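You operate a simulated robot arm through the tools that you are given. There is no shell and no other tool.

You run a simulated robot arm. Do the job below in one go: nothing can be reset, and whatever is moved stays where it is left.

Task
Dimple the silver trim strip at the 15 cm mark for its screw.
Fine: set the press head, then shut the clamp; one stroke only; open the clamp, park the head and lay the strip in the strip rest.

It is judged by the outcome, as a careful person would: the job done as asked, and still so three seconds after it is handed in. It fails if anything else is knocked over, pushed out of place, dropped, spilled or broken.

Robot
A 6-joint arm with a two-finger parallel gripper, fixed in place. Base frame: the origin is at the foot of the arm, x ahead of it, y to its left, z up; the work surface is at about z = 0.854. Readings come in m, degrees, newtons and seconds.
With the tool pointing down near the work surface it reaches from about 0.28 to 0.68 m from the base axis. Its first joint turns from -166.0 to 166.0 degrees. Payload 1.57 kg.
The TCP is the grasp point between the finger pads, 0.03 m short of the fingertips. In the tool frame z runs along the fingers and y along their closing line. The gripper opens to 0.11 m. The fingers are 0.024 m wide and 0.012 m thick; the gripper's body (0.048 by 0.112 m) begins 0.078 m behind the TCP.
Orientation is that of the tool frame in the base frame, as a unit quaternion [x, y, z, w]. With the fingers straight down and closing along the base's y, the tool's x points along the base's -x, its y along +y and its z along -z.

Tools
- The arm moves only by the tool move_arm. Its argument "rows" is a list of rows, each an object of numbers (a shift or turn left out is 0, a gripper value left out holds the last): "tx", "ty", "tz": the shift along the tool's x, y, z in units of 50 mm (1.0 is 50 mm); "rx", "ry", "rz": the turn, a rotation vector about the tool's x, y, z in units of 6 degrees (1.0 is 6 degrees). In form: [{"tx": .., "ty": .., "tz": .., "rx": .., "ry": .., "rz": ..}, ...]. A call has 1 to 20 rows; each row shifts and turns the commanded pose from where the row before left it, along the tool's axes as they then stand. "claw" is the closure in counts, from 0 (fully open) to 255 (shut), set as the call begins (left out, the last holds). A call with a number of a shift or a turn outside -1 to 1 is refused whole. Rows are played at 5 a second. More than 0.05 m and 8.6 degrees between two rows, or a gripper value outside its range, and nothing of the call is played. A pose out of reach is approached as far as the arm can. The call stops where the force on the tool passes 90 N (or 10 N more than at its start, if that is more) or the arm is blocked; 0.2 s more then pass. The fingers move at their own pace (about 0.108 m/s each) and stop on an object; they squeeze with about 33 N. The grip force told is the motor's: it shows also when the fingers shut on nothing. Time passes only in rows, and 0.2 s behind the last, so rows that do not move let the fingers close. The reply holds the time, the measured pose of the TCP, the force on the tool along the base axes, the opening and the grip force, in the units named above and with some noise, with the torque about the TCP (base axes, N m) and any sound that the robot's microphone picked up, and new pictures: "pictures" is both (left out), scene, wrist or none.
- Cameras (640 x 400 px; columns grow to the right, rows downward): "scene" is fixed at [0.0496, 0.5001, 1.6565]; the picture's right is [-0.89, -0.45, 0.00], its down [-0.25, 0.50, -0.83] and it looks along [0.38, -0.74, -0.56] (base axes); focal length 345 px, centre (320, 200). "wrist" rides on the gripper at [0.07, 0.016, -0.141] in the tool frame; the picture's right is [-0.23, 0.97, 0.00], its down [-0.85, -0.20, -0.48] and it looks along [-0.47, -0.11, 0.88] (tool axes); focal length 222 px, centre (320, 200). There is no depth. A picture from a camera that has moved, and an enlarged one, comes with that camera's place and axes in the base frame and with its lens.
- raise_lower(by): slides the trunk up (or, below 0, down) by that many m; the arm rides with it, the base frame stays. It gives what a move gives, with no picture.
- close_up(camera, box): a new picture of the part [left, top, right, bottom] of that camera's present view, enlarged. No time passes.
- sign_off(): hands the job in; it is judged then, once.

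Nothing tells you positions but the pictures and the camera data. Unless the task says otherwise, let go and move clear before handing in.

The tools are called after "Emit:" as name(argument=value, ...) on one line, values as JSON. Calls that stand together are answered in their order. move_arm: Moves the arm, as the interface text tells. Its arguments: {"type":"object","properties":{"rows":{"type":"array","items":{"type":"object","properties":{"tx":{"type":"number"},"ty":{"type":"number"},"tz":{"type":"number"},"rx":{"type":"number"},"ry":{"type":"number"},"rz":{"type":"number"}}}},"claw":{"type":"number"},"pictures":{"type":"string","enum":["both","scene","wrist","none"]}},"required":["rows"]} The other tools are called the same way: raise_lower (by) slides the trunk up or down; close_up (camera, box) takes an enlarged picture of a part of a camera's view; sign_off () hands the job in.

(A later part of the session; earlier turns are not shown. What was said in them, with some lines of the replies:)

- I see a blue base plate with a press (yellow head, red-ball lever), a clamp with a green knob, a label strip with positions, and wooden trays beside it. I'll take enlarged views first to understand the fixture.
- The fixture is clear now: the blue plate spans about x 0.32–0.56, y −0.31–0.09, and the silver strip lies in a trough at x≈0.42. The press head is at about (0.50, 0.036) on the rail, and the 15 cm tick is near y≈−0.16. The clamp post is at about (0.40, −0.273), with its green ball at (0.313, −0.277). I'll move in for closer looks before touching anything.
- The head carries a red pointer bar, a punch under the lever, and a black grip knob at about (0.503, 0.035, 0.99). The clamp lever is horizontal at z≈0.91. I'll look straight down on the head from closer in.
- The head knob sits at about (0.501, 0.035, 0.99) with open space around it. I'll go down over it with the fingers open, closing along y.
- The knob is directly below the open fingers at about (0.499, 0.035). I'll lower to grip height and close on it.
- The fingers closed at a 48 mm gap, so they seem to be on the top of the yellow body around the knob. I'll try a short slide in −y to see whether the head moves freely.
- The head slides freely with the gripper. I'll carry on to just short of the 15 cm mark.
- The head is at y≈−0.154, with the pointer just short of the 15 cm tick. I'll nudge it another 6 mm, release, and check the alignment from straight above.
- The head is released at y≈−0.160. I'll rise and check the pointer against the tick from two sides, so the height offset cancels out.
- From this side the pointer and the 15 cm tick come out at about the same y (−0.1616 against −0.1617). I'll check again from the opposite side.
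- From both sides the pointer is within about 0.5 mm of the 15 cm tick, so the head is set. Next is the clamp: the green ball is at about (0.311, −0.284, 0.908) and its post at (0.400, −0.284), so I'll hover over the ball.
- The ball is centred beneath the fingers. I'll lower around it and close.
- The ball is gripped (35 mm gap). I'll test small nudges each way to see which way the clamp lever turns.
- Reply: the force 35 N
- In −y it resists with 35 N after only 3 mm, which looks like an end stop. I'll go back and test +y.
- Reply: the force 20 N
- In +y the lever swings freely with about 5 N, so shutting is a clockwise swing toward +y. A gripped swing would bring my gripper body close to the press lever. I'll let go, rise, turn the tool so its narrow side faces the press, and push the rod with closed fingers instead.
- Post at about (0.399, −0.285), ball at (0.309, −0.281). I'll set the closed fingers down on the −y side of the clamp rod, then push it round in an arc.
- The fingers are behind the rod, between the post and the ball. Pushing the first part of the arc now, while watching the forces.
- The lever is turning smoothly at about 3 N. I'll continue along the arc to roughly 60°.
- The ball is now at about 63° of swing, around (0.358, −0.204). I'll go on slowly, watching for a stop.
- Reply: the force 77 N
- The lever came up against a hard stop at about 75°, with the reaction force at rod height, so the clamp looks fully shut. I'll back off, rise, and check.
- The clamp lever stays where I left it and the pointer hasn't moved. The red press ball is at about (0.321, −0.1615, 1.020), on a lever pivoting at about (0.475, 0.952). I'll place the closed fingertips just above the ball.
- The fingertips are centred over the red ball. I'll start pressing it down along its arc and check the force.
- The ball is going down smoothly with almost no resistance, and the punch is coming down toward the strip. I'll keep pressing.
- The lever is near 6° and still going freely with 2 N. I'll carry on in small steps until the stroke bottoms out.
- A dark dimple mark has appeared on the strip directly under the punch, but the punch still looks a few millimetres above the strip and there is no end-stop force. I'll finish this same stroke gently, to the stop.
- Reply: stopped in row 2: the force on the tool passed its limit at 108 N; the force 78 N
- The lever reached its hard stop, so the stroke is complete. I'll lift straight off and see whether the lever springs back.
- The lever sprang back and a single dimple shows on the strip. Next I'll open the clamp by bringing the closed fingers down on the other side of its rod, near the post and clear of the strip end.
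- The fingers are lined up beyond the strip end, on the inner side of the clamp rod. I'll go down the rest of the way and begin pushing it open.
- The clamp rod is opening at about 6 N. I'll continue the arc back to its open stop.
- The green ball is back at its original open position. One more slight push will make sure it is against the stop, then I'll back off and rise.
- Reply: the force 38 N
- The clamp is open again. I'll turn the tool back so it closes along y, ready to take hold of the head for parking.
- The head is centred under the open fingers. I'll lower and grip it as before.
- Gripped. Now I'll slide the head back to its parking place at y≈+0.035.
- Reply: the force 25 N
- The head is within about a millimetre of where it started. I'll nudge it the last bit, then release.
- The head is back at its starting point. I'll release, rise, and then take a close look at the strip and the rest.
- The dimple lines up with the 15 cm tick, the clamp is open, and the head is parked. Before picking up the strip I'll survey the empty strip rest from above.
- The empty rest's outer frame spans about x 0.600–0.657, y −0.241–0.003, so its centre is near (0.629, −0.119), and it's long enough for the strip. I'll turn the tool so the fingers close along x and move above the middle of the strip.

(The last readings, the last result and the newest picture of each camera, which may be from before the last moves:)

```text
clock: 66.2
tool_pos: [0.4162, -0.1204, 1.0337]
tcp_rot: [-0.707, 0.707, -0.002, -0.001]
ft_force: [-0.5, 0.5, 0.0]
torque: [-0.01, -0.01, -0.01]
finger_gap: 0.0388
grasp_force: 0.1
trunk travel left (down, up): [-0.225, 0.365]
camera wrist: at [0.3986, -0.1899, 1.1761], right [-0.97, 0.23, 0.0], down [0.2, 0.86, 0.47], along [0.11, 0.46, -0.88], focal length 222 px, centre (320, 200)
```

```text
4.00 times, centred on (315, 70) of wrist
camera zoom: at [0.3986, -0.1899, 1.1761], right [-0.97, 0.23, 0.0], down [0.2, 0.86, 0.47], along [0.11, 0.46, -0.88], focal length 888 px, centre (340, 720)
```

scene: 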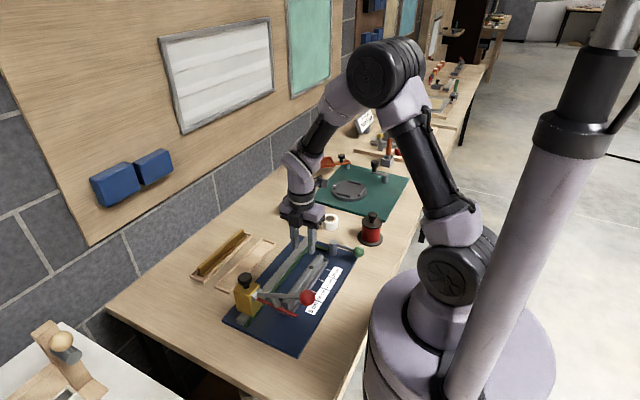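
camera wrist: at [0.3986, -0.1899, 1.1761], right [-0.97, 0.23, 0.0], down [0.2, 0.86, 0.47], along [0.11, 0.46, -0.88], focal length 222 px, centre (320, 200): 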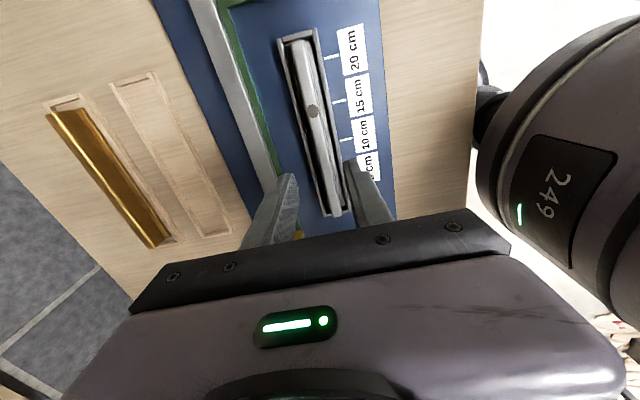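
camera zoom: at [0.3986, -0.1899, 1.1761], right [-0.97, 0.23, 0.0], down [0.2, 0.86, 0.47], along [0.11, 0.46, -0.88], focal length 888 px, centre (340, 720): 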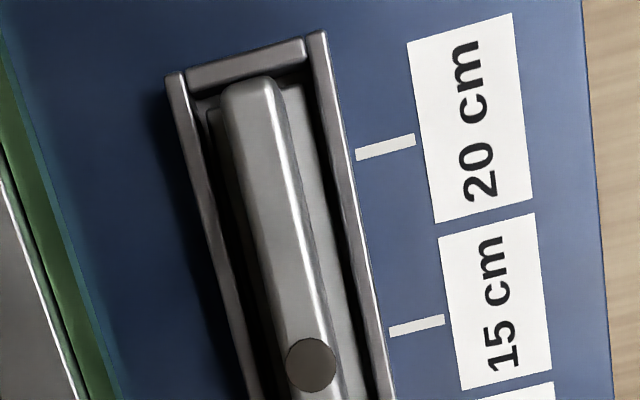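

The strip is an inverted T with its ridge centred at x≈0.4145, and the fingers straddle it at mid-length. I'll descend carefully, stopping above the trough walls.

Emit:
move_arm(rows=[{"tz": 0.6, "ty": 0.02}, {"tz": 0.6}, {"tz": 0.6}, {"tz": 0.3}, {}], pictures="none")

Emit:
close_up(camera="scene", box=[265, 225, 345, 300])

Emit:
close_up(camera="wrist", box=[240, 20, 400, 220])

```text
clock: 67.4
tool_pos: [0.414, -0.1218, 0.9293]
tcp_rot: [0.707, -0.707, 0.001, 0.001]
ft_force: [0.1, 0.6, 0.1]
torque: [0.0, -0.02, 0.0]
finger_gap: 0.0386
grasp_force: 0.1
trunk travel left (down, up): [-0.225, 0.365]
```

```text
5.33 times, centred on (305, 262) of scene
camera zoom: at [0.0496, 0.5001, 1.6565], right [-0.89, -0.45, 0.0], down [-0.25, 0.5, -0.83], along [0.38, -0.74, -0.56], focal length 1838 px, centre (400, -133)
```

zoom: 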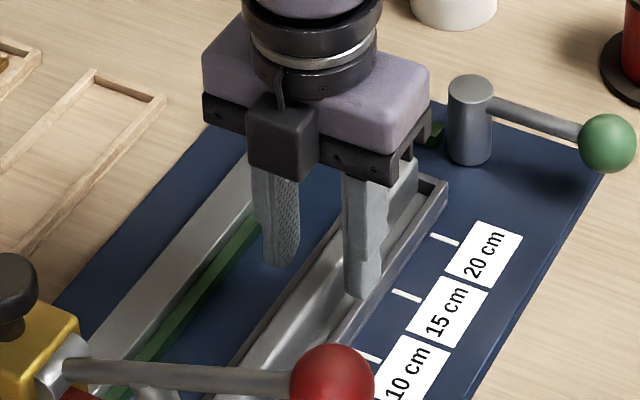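

```text
2.00 times, centred on (320, 120) of wrist
camera zoom: at [0.3971, -0.1916, 1.0715], right [-0.97, 0.23, 0.0], down [0.2, 0.86, 0.47], along [0.11, 0.46, -0.88], focal length 444 px, centre (320, 360)
```

zoom: 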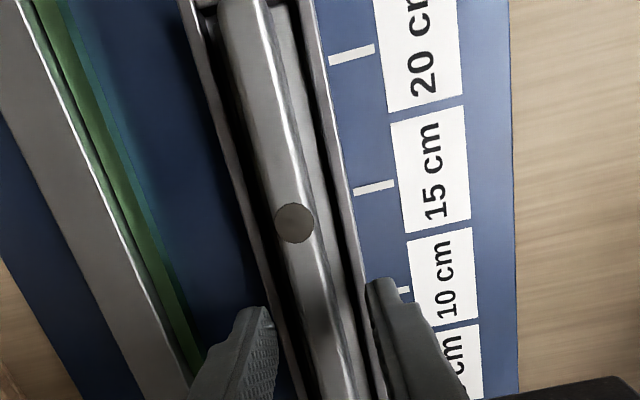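

Emit:
move_arm(rows=[{"tz": 0.12}, {"tz": 0.12}, {}], pictures="none")

Emit:
move_arm(rows=[{"tz": 0.04}, {}], pictures="none")

Emit:
close_up(camera="scene", box=[285, 245, 335, 292])

```text
clock: 68.2
tool_pos: [0.4146, -0.1192, 0.918]
tcp_rot: [-0.707, 0.707, -0.001, -0.001]
ft_force: [0.0, -0.3, 0.1]
torque: [0.0, 0.02, 0.01]
finger_gap: 0.0386
grasp_force: 0.0
trunk travel left (down, up): [-0.225, 0.365]
```

```text
clock: 68.8
tool_pos: [0.4128, -0.119, 0.9166]
tcp_rot: [0.707, -0.707, 0.002, 0.001]
ft_force: [0.2, 0.0, -0.1]
torque: [0.01, 0.04, -0.03]
finger_gap: 0.0387
grasp_force: 0.1
trunk travel left (down, up): [-0.225, 0.365]
```

```text
8.51 times, centred on (310, 268) of scene
camera zoom: at [0.0496, 0.5001, 1.6565], right [-0.89, -0.45, 0.0], down [-0.25, 0.5, -0.83], along [0.38, -0.74, -0.56], focal length 2933 px, centre (405, -383)
```

zoom: 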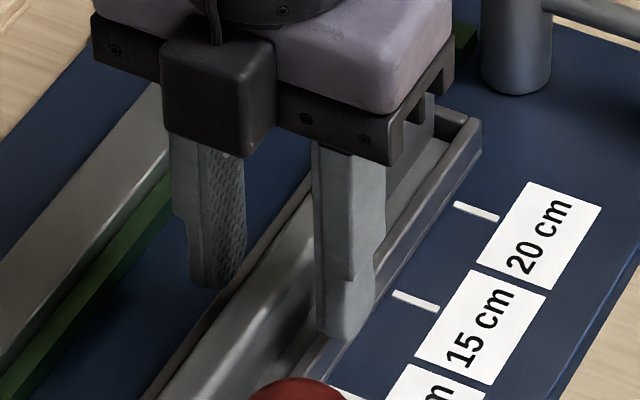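

The tips are about 5 mm above the trough walls and well down the sides of the ridge. I'll close on it here.

Emit:
move_arm(rows=[{}, {}, {}, {}], claw=255, pictures="none")

Emit:
close_up(camera="scene", box=[265, 235, 345, 310])

Emit:
close_up(camera="wrist", box=[240, 20, 400, 220])

```text
clock: 69.8
tool_pos: [0.4134, -0.12, 0.9163]
tcp_rot: [-0.707, 0.708, -0.001, -0.001]
ft_force: [-0.3, -0.8, 0.6]
torque: [-0.03, 0.01, 0.02]
finger_gap: 0.0154
grasp_force: 31.3
trunk travel left (down, up): [-0.225, 0.365]
```

```text
5.33 times, centred on (305, 272) of scene
camera zoom: at [0.0496, 0.5001, 1.6565], right [-0.89, -0.45, 0.0], down [-0.25, 0.5, -0.83], along [0.38, -0.74, -0.56], focal length 1838 px, centre (400, -187)
```

zoom: 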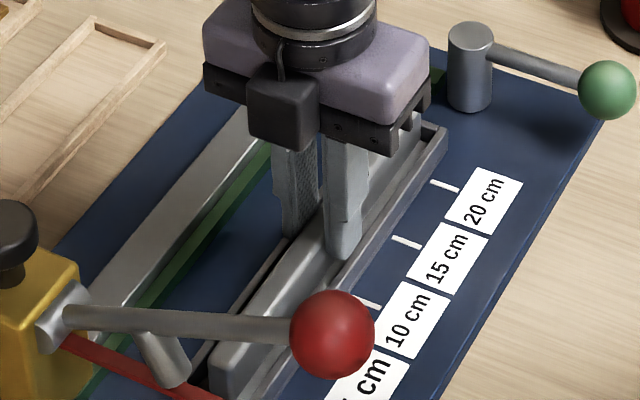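

```text
2.00 times, centred on (320, 120) of wrist
camera zoom: at [0.3963, -0.1898, 1.0574], right [-0.97, 0.23, 0.0], down [0.2, 0.86, 0.47], along [0.11, 0.46, -0.88], focal length 444 px, centre (320, 360)
```

zoom: 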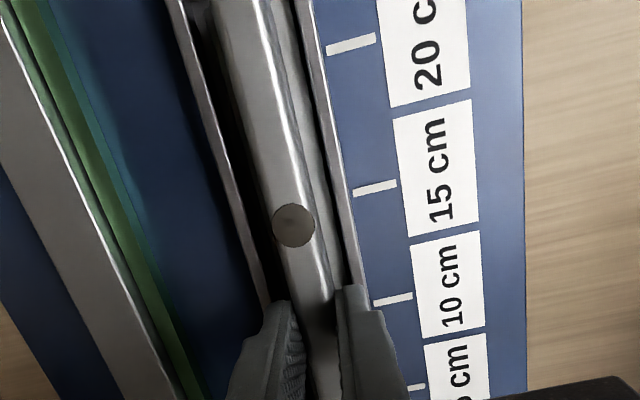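

The ridge is gripped (15.4 mm gap). I'll lift slowly and check that the strip comes up level.

Emit:
move_arm(rows=[{"tz": -0.1}, {"tz": -0.2}, {"tz": -0.3}, {"tz": -0.3}, {}], pictures="scene")

Emit:
close_up(camera="scene", box=[245, 210, 365, 310])

```text
clock: 71.0
tool_pos: [0.415, -0.1191, 0.9601]
tcp_rot: [0.707, -0.707, 0.001, 0.002]
ft_force: [-0.7, 0.9, -1.2]
torque: [-0.03, 0.0, -0.01]
finger_gap: 0.0153
grasp_force: 31.0
trunk travel left (down, up): [-0.225, 0.365]
```

scene: 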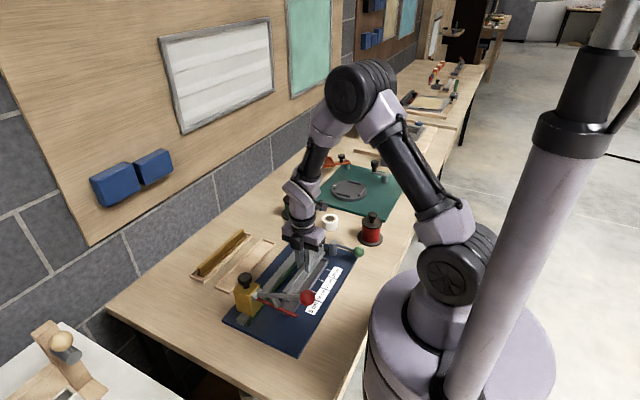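

```text
4.00 times, centred on (305, 260) of scene
camera zoom: at [0.0496, 0.5001, 1.6565], right [-0.89, -0.45, 0.0], down [-0.25, 0.5, -0.83], along [0.38, -0.74, -0.56], focal length 1378 px, centre (380, -40)
```

zoom: 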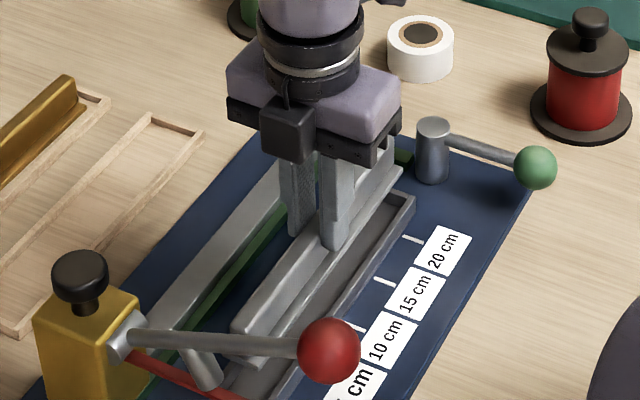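

The strip is up and level. I'll raise it clear of the rail and carry it over to the rest.

Emit:
move_arm(rows=[{"tz": -0.5}, {"tz": -0.5}, {"tz": -0.5}, {"tz": -0.5}, {"ty": -0.3}, {"ty": -0.5}, {"ty": -0.5}, {"ty": -0.5}, {"ty": -0.5}, {"ty": -0.5}, {"ty": -0.5}, {"ty": -0.5}, {"ty": -0.3}, {"ty": -0.18}, {}], pictures="both")

Emit:
close_up(camera="scene", box=[185, 180, 305, 300])

Emit:
close_up(camera="wrist", box=[200, 0, 420, 230])

```text
clock: 74.2
tool_pos: [0.6284, -0.1168, 1.0626]
tcp_rot: [-0.707, 0.707, -0.002, -0.001]
ft_force: [-0.4, 0.1, -0.9]
torque: [0.0, 0.03, -0.01]
finger_gap: 0.0153
grasp_force: 31.4
trunk travel left (down, up): [-0.225, 0.365]
camera wrist: at [0.611, -0.1874, 1.203], right [-0.97, 0.23, 0.0], down [0.2, 0.86, 0.47], along [0.11, 0.46, -0.88], focal length 222 px, centre (320, 200)
```

scene: 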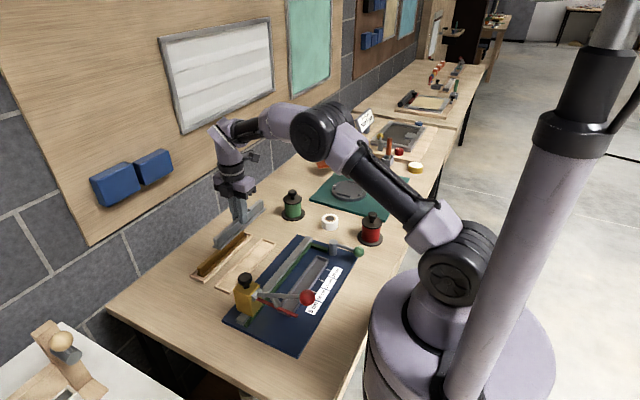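
wrist: 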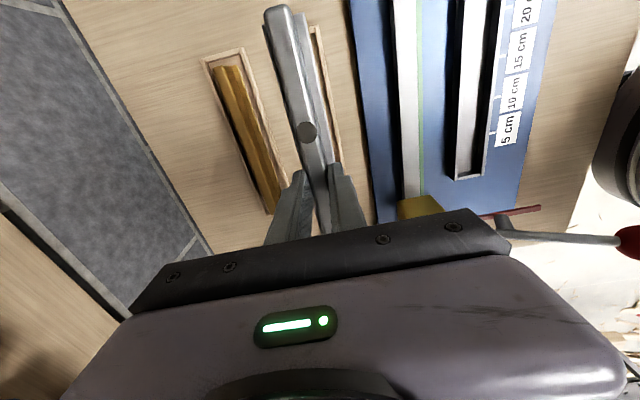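

```text
3.33 times, centred on (245, 240) of scene
camera zoom: at [0.0496, 0.5001, 1.6565], right [-0.89, -0.45, 0.0], down [-0.25, 0.5, -0.83], along [0.38, -0.74, -0.56], focal length 1149 px, centre (570, 67)
```

zoom: 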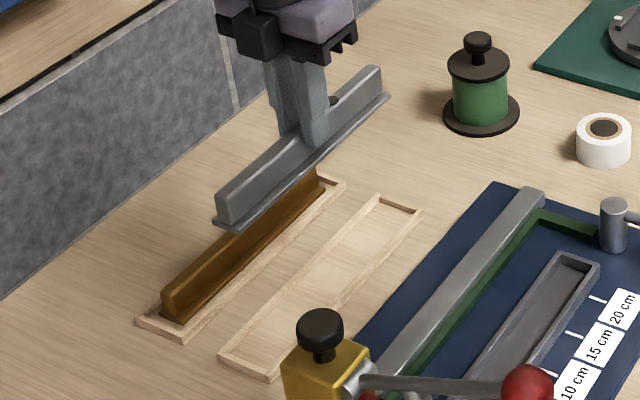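

```text
1.74 times, centred on (310, 115) of wrist
camera zoom: at [0.611, -0.1874, 1.203], right [-0.97, 0.23, 0.0], down [0.2, 0.86, 0.47], along [0.11, 0.46, -0.88], focal length 386 px, centre (337, 348)
```

zoom: 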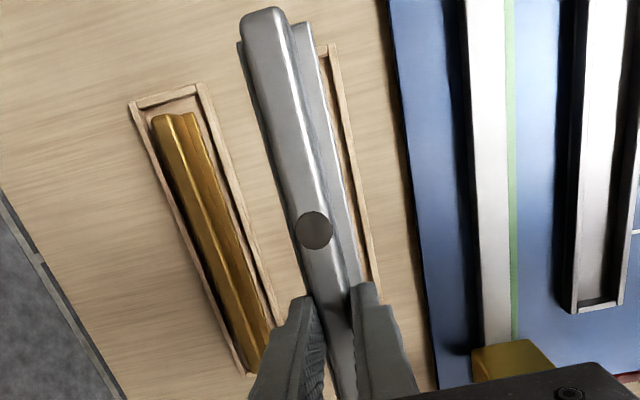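

The strip is level above the rest, centred to within a millimetre or two. I'll lower to just above the frame and check alignment again.

Emit:
move_arm(rows=[{"tz": 0.5}, {"tz": 0.5}, {"tz": 0.5}, {"tz": 0.5}, {"tz": 0.5}, {}], pictures="both")

Emit:
close_up(camera="scene", box=[205, 220, 295, 300])

Emit:
close_up(camera="wrist", box=[200, 0, 420, 230])

```text
clock: 75.6
tool_pos: [0.6284, -0.1196, 0.9356]
tcp_rot: [-0.707, 0.707, -0.001, 0.0]
ft_force: [0.3, 0.0, -1.8]
torque: [0.0, 0.0, 0.0]
finger_gap: 0.0154
grasp_force: 31.2
trunk travel left (down, up): [-0.225, 0.365]
camera wrist: at [0.6109, -0.1897, 1.0768], right [-0.97, 0.23, 0.0], down [0.2, 0.86, 0.47], along [0.11, 0.46, -0.88], focal length 222 px, centre (320, 200)
```

scene: 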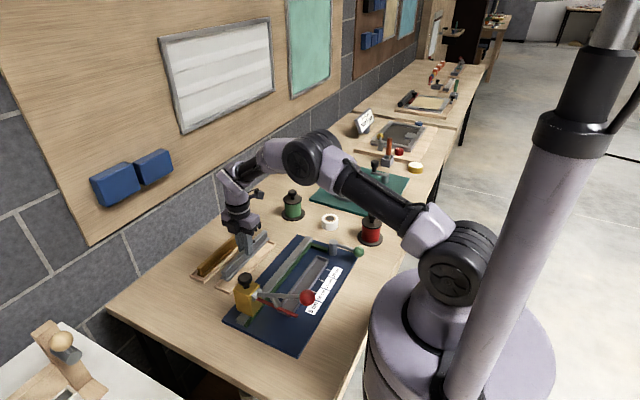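
wrist: 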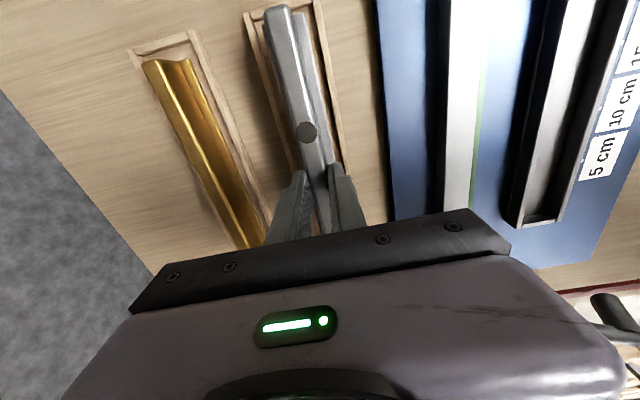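

```text
5.00 times, centred on (250, 260) of scene
camera zoom: at [0.0496, 0.5001, 1.6565], right [-0.89, -0.45, 0.0], down [-0.25, 0.5, -0.83], along [0.38, -0.74, -0.56], focal length 1723 px, centre (670, -100)
```

zoom: 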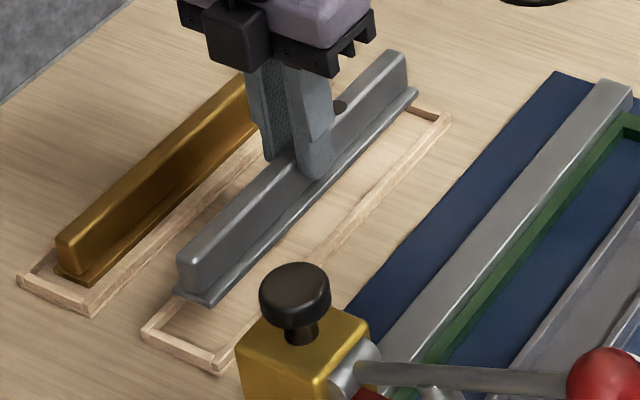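

```text
1.74 times, centred on (310, 115) of wrist
camera zoom: at [0.6109, -0.1897, 1.0768], right [-0.97, 0.23, 0.0], down [0.2, 0.86, 0.47], along [0.11, 0.46, -0.88], focal length 386 px, centre (337, 348)
```

zoom: 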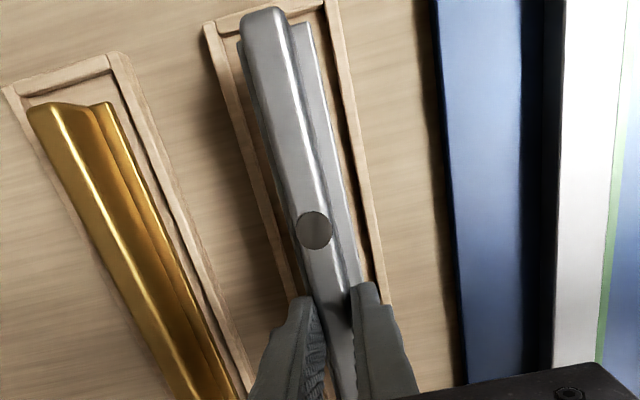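

Alignment is good: the strip sits centrally over the rest with 5–7 mm to spare at each end and each side. I'll lower the last few centimetres and feel for contact.

Emit:
move_arm(rows=[{"tz": 0.25}, {"tz": 0.2}, {}], pictures="none")

Emit:
move_arm(rows=[{"tz": 0.06}, {}], pictures="none")

Emit:
close_up(camera="scene", box=[205, 220, 295, 300])

```text
clock: 76.4
tool_pos: [0.6291, -0.1198, 0.9126]
tcp_rot: [0.707, -0.707, 0.001, 0.001]
ft_force: [1.4, 0.2, -1.0]
torque: [-0.03, -0.01, 0.03]
finger_gap: 0.0154
grasp_force: 30.8
trunk travel left (down, up): [-0.225, 0.365]
```

```text
clock: 77.0
tool_pos: [0.6279, -0.1196, 0.9094]
tcp_rot: [0.707, -0.707, 0.001, 0.001]
ft_force: [-0.8, 0.1, -2.1]
torque: [-0.01, -0.01, 0.0]
finger_gap: 0.0152
grasp_force: 31.1
trunk travel left (down, up): [-0.225, 0.365]
```

```text
5.00 times, centred on (250, 260) of scene
camera zoom: at [0.0496, 0.5001, 1.6565], right [-0.89, -0.45, 0.0], down [-0.25, 0.5, -0.83], along [0.38, -0.74, -0.56], focal length 1723 px, centre (670, -100)
```

zoom: 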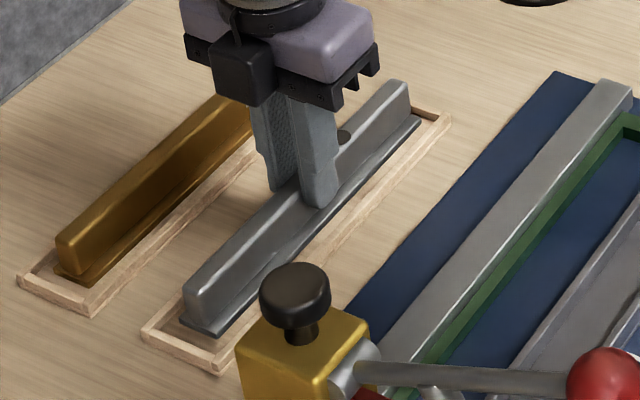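

Still no contact, and the strip is just about to enter the frame. I'll continue down in small steps.

Emit:
move_arm(rows=[{"tz": 0.05}, {}], pictures="none")

Emit:
move_arm(rows=[{"tz": 0.05}, {}], pictures="none")

Emit:
close_up(camera="scene", box=[205, 220, 295, 300])

```text
clock: 77.6
tool_pos: [0.6274, -0.1199, 0.9067]
tcp_rot: [0.708, -0.707, 0.002, 0.001]
ft_force: [0.1, 0.7, -2.0]
torque: [0.02, 0.0, -0.01]
finger_gap: 0.0155
grasp_force: 30.9
trunk travel left (down, up): [-0.225, 0.365]
```

```text
clock: 78.2
tool_pos: [0.6274, -0.1193, 0.9054]
tcp_rot: [0.707, -0.707, 0.002, 0.001]
ft_force: [0.7, -0.8, -1.7]
torque: [0.0, 0.05, -0.02]
finger_gap: 0.0149
grasp_force: 30.7
trunk travel left (down, up): [-0.225, 0.365]
```

```text
5.00 times, centred on (250, 260) of scene
camera zoom: at [0.0496, 0.5001, 1.6565], right [-0.89, -0.45, 0.0], down [-0.25, 0.5, -0.83], along [0.38, -0.74, -0.56], focal length 1723 px, centre (670, -100)
```

zoom: 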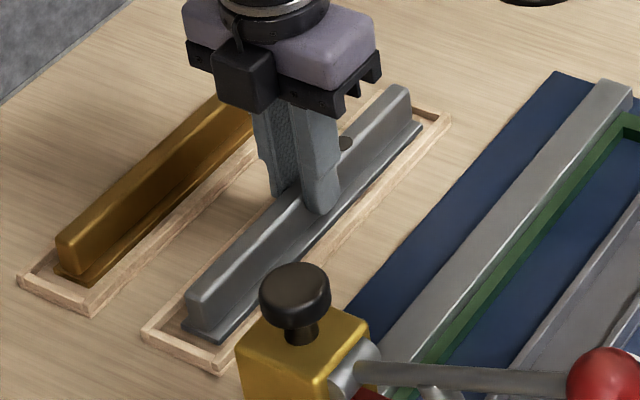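

Emit:
move_arm(rows=[{"tz": 0.04}, {}], pictures="none")

Emit:
move_arm(rows=[{"tz": 0.04}, {}], pictures="none")

Emit:
close_up(camera="scene", box=[205, 220, 295, 300])

```text
clock: 78.8
tool_pos: [0.6264, -0.1188, 0.904]
tcp_rot: [-0.707, 0.707, -0.003, -0.001]
ft_force: [2.7, -0.6, 5.6]
torque: [0.17, -0.1, -0.08]
finger_gap: 0.0151
grasp_force: 31.0
trunk travel left (down, up): [-0.225, 0.365]
```

```text
clock: 79.4
tool_pos: [0.6272, -0.1179, 0.904]
tcp_rot: [0.707, -0.707, 0.004, 0.001]
ft_force: [0.7, 1.1, 24.8]
torque: [0.04, -0.01, -0.03]
finger_gap: 0.0152
grasp_force: 31.2
trunk travel left (down, up): [-0.225, 0.365]
```

```text
5.00 times, centred on (250, 260) of scene
camera zoom: at [0.0496, 0.5001, 1.6565], right [-0.89, -0.45, 0.0], down [-0.25, 0.5, -0.83], along [0.38, -0.74, -0.56], focal length 1723 px, centre (670, -100)
```

zoom: 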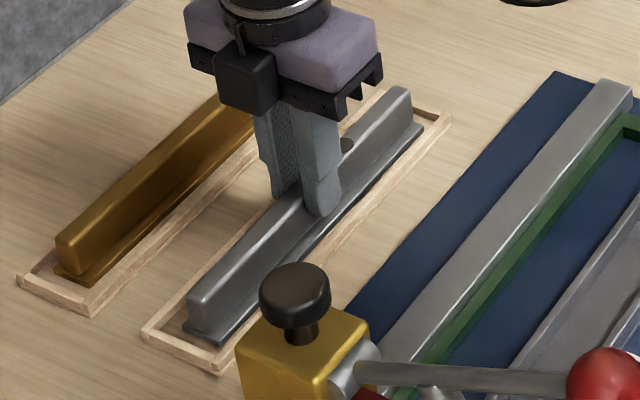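

The strip is down on the rest's floor. I'll ease the pressure, open the fingers slightly and lift straight off.

Emit:
move_arm(rows=[{"tz": -0.04}, {}], pictures="none")

Emit:
move_arm(rows=[{}, {}, {}], claw=175, pictures="none")

Emit:
move_arm(rows=[{"tz": -0.2}, {"tz": -0.4}, {"tz": -0.6}, {"tz": -0.8}, {"tz": -0.8}, {"tz": -0.8}, {}], pictures="both")

Emit:
close_up(camera="scene", box=[185, 210, 385, 350])

Emit:
close_up(camera="wrist", box=[200, 0, 420, 230])

```text
clock: 80.0
tool_pos: [0.6258, -0.1208, 0.9032]
tcp_rot: [-0.707, 0.707, -0.002, -0.001]
ft_force: [4.2, -1.1, 21.9]
torque: [-0.26, -0.14, -0.03]
finger_gap: 0.0153
grasp_force: 30.6
trunk travel left (down, up): [-0.225, 0.365]
```

```text
clock: 80.8
tool_pos: [0.6262, -0.1194, 0.9024]
tcp_rot: [0.708, -0.707, 0.0, 0.002]
ft_force: [-0.4, -0.1, -0.2]
torque: [-0.01, 0.03, 0.06]
finger_gap: 0.0346
grasp_force: 0.1
trunk travel left (down, up): [-0.225, 0.365]
```

```text
clock: 82.4
tool_pos: [0.6284, -0.119, 1.0848]
tcp_rot: [-0.707, 0.707, -0.001, -0.001]
ft_force: [-0.2, 0.5, -1.4]
torque: [0.0, -0.02, -0.01]
finger_gap: 0.0344
grasp_force: 0.0
trunk travel left (down, up): [-0.225, 0.365]
camera wrist: at [0.611, -0.1883, 1.2269], right [-0.97, 0.23, 0.0], down [0.2, 0.86, 0.47], along [0.11, 0.46, -0.88], focal length 222 px, centre (320, 200)
```

scene: 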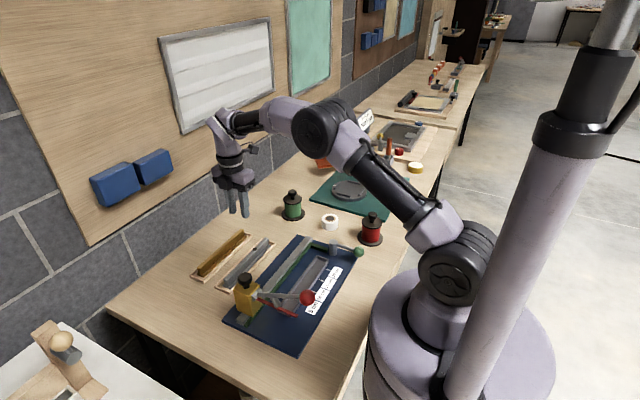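
wrist: 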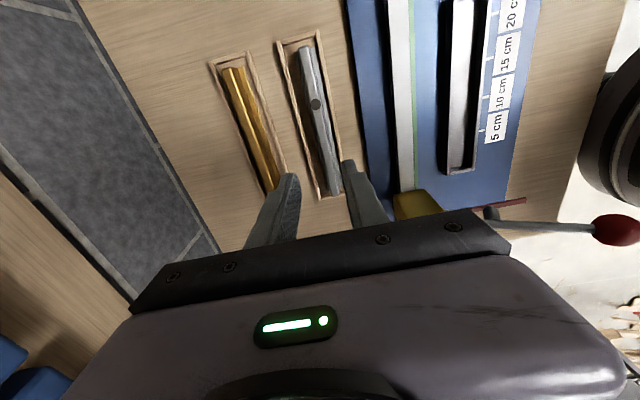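

```text
2.86 times, centred on (285, 280) of scene
camera zoom: at [0.0496, 0.5001, 1.6565], right [-0.89, -0.45, 0.0], down [-0.25, 0.5, -0.83], along [0.38, -0.74, -0.56], focal length 984 px, centre (420, -29)
```

zoom: 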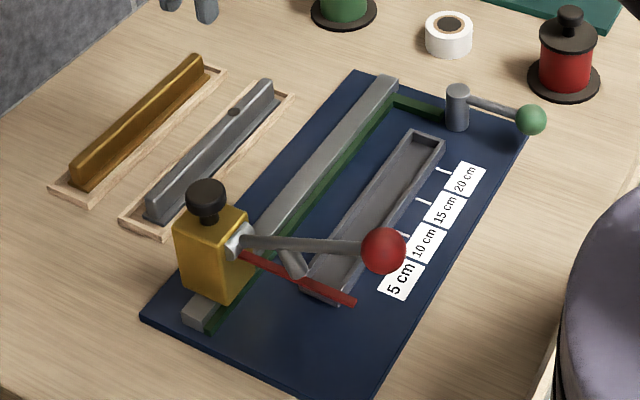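

```text
1.74 times, centred on (310, 115) of wrist
camera zoom: at [0.611, -0.1883, 1.2269], right [-0.97, 0.23, 0.0], down [0.2, 0.86, 0.47], along [0.11, 0.46, -0.88], focal length 386 px, centre (337, 348)
```

zoom: 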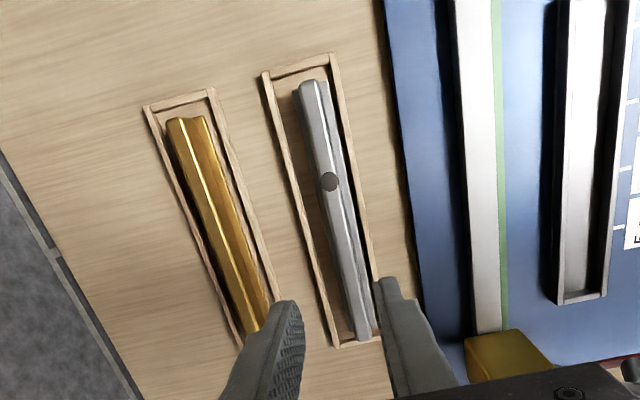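

Emit:
close_up(camera="scene", box=[205, 225, 285, 300])

Emit:
close_up(camera="wrist", box=[270, 20, 360, 210])

```text
5.33 times, centred on (245, 262) of scene
camera zoom: at [0.0496, 0.5001, 1.6565], right [-0.89, -0.45, 0.0], down [-0.25, 0.5, -0.83], along [0.38, -0.74, -0.56], focal length 1838 px, centre (720, -133)
```

zoom: 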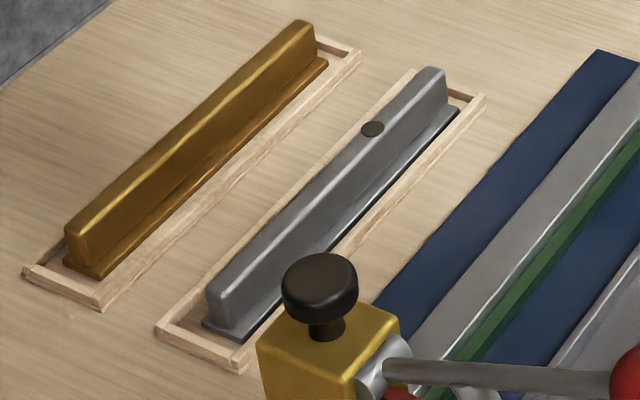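

```text
2.11 times, centred on (315, 115) of wrist
camera zoom: at [0.611, -0.1883, 1.2269], right [-0.97, 0.23, 0.0], down [0.2, 0.86, 0.47], along [0.11, 0.46, -0.88], focal length 468 px, centre (330, 379)
```

zoom: 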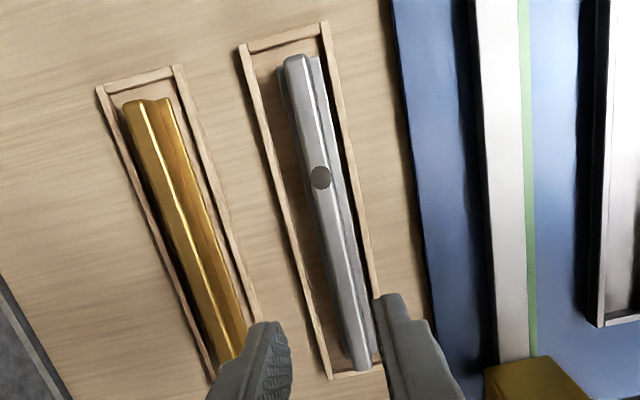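

Emit:
close_up(camera="scene", box=[222, 270, 262, 295])

Emit:
close_up(camera="scene", box=[252, 232, 292, 257])

Emit:
close_up(camera="wrist", box=[265, 25, 345, 75])

Emit:
close_up(camera="wrist", box=[295, 150, 375, 210])

```text
16.00 times, centred on (242, 282) of scene
camera zoom: at [0.0496, 0.5001, 1.6565], right [-0.89, -0.45, 0.0], down [-0.25, 0.5, -0.83], along [0.38, -0.74, -0.56], focal length 5513 px, centre (1568, -1120)
```

zoom: 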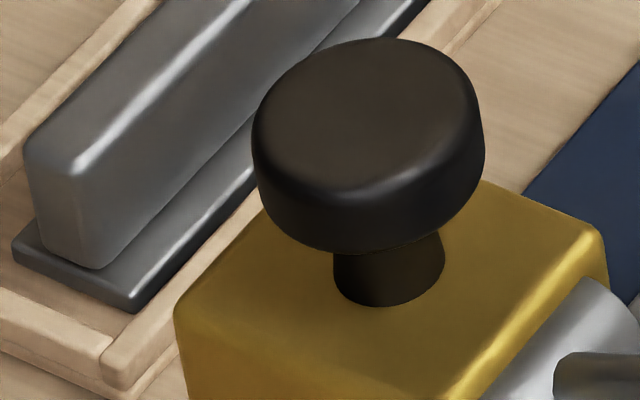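

```text
16.00 times, centred on (272, 244) of scene
camera zoom: at [0.0496, 0.5001, 1.6565], right [-0.89, -0.45, 0.0], down [-0.25, 0.5, -0.83], along [0.38, -0.74, -0.56], focal length 5513 px, centre (1088, -512)
```

zoom: 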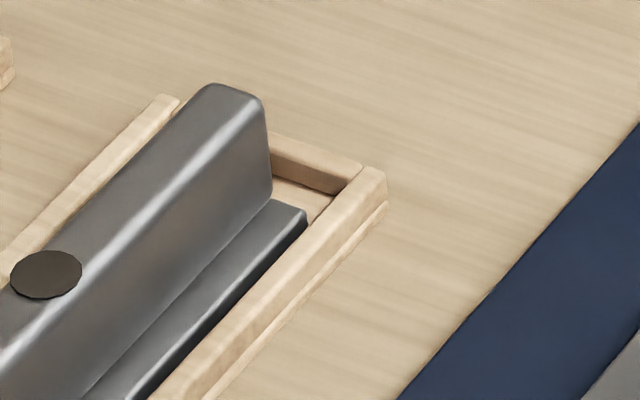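

```text
8.00 times, centred on (305, 50) of wrist
camera zoom: at [0.611, -0.1883, 1.2269], right [-0.97, 0.23, 0.0], down [0.2, 0.86, 0.47], along [0.11, 0.46, -0.88], focal length 1777 px, centre (440, 1400)
```

zoom: 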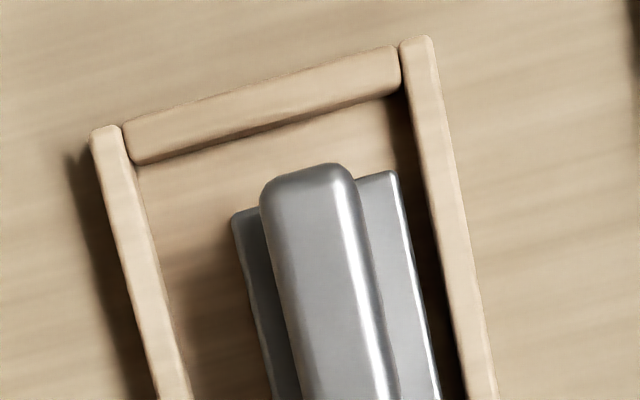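

```text
6.67 times, centred on (335, 180) of wrist
camera zoom: at [0.611, -0.1883, 1.2269], right [-0.97, 0.23, 0.0], down [0.2, 0.86, 0.47], along [0.11, 0.46, -0.88], focal length 1481 px, centre (220, 333)
```

zoom: 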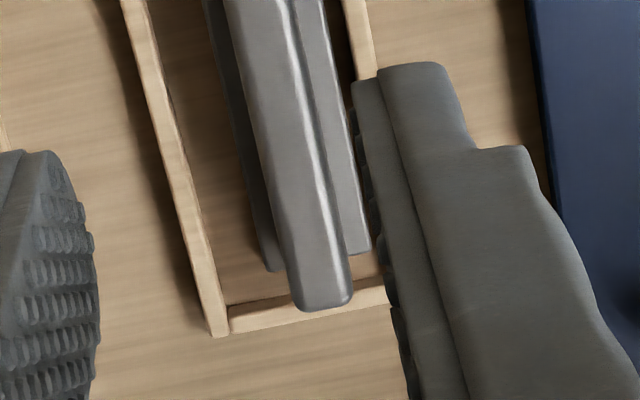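

The strip lies flat inside the rest with clearance on every side. The head is parked and the clamp is open. I'll move the arm clear and take one last look.

Emit:
move_arm(rows=[{"tz": -0.8}, {"tz": -0.8}, {"tz": -0.8}, {"tz": -0.8}, {"ty": 0.5, "tz": -0.5}, {"ty": 0.5, "tz": -0.5}, {}, {}], pictures="both")

Emit:
close_up(camera="scene", box=[180, 180, 420, 350])

```text
clock: 84.2
tool_pos: [0.5767, -0.1195, 1.2922]
tcp_rot: [-0.707, 0.707, -0.001, -0.001]
ft_force: [0.0, 0.3, -0.4]
torque: [0.0, 0.03, -0.01]
finger_gap: 0.0347
grasp_force: 0.1
trunk travel left (down, up): [-0.225, 0.365]
camera wrist: at [0.5602, -0.1883, 1.4337], right [-0.97, 0.23, 0.0], down [0.2, 0.86, 0.47], along [0.11, 0.46, -0.88], focal length 222 px, centre (320, 200)
```

scene: 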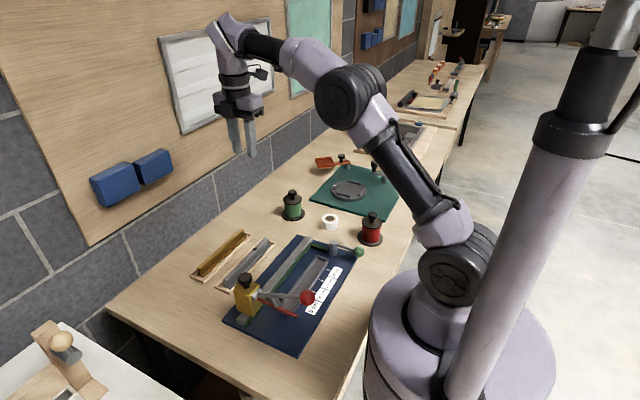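
wrist: 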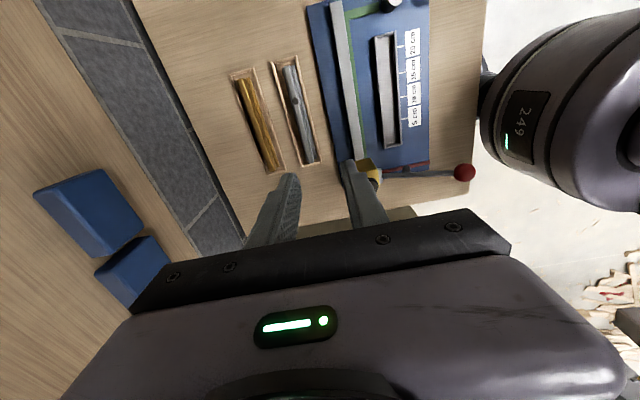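

```text
2.35 times, centred on (300, 265) of scene
camera zoom: at [0.0496, 0.5001, 1.6565], right [-0.89, -0.45, 0.0], down [-0.25, 0.5, -0.83], along [0.38, -0.74, -0.56], focal length 811 px, centre (367, 47)
```

zoom: 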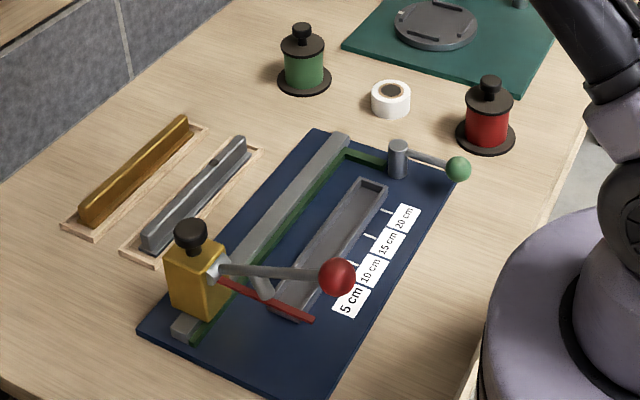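

The strip has one dimple at the 15 cm mark and lies in its rest. The clamp is open, the head is parked with its lever up, and nothing else has moved. The arm is clear, so I'm handing the job in.

Emit:
sign_off()

```text
The job is handed in.
```

The silver trim strip has one dimple at the 15 cm mark and is lying flat in the strip rest. I've handed the job in; no verdict came back with it.

- **Position:** I set the press head's pointer to within about 0.5 mm of the 15 cm tick. After the stroke, the dimple lined up with that tick.
- **Clamp and stroke:** With the head set, I shut the clamp against its stop. I then pressed the lever once, down to its hard stop, and it sprang back up on its own.
- **Afterwards:** The clamp is open at its original stop and the head is back where it started.
- **Surroundings:** Nothing else looked moved or knocked over in the last pictures, and the arm is clear of the bench.
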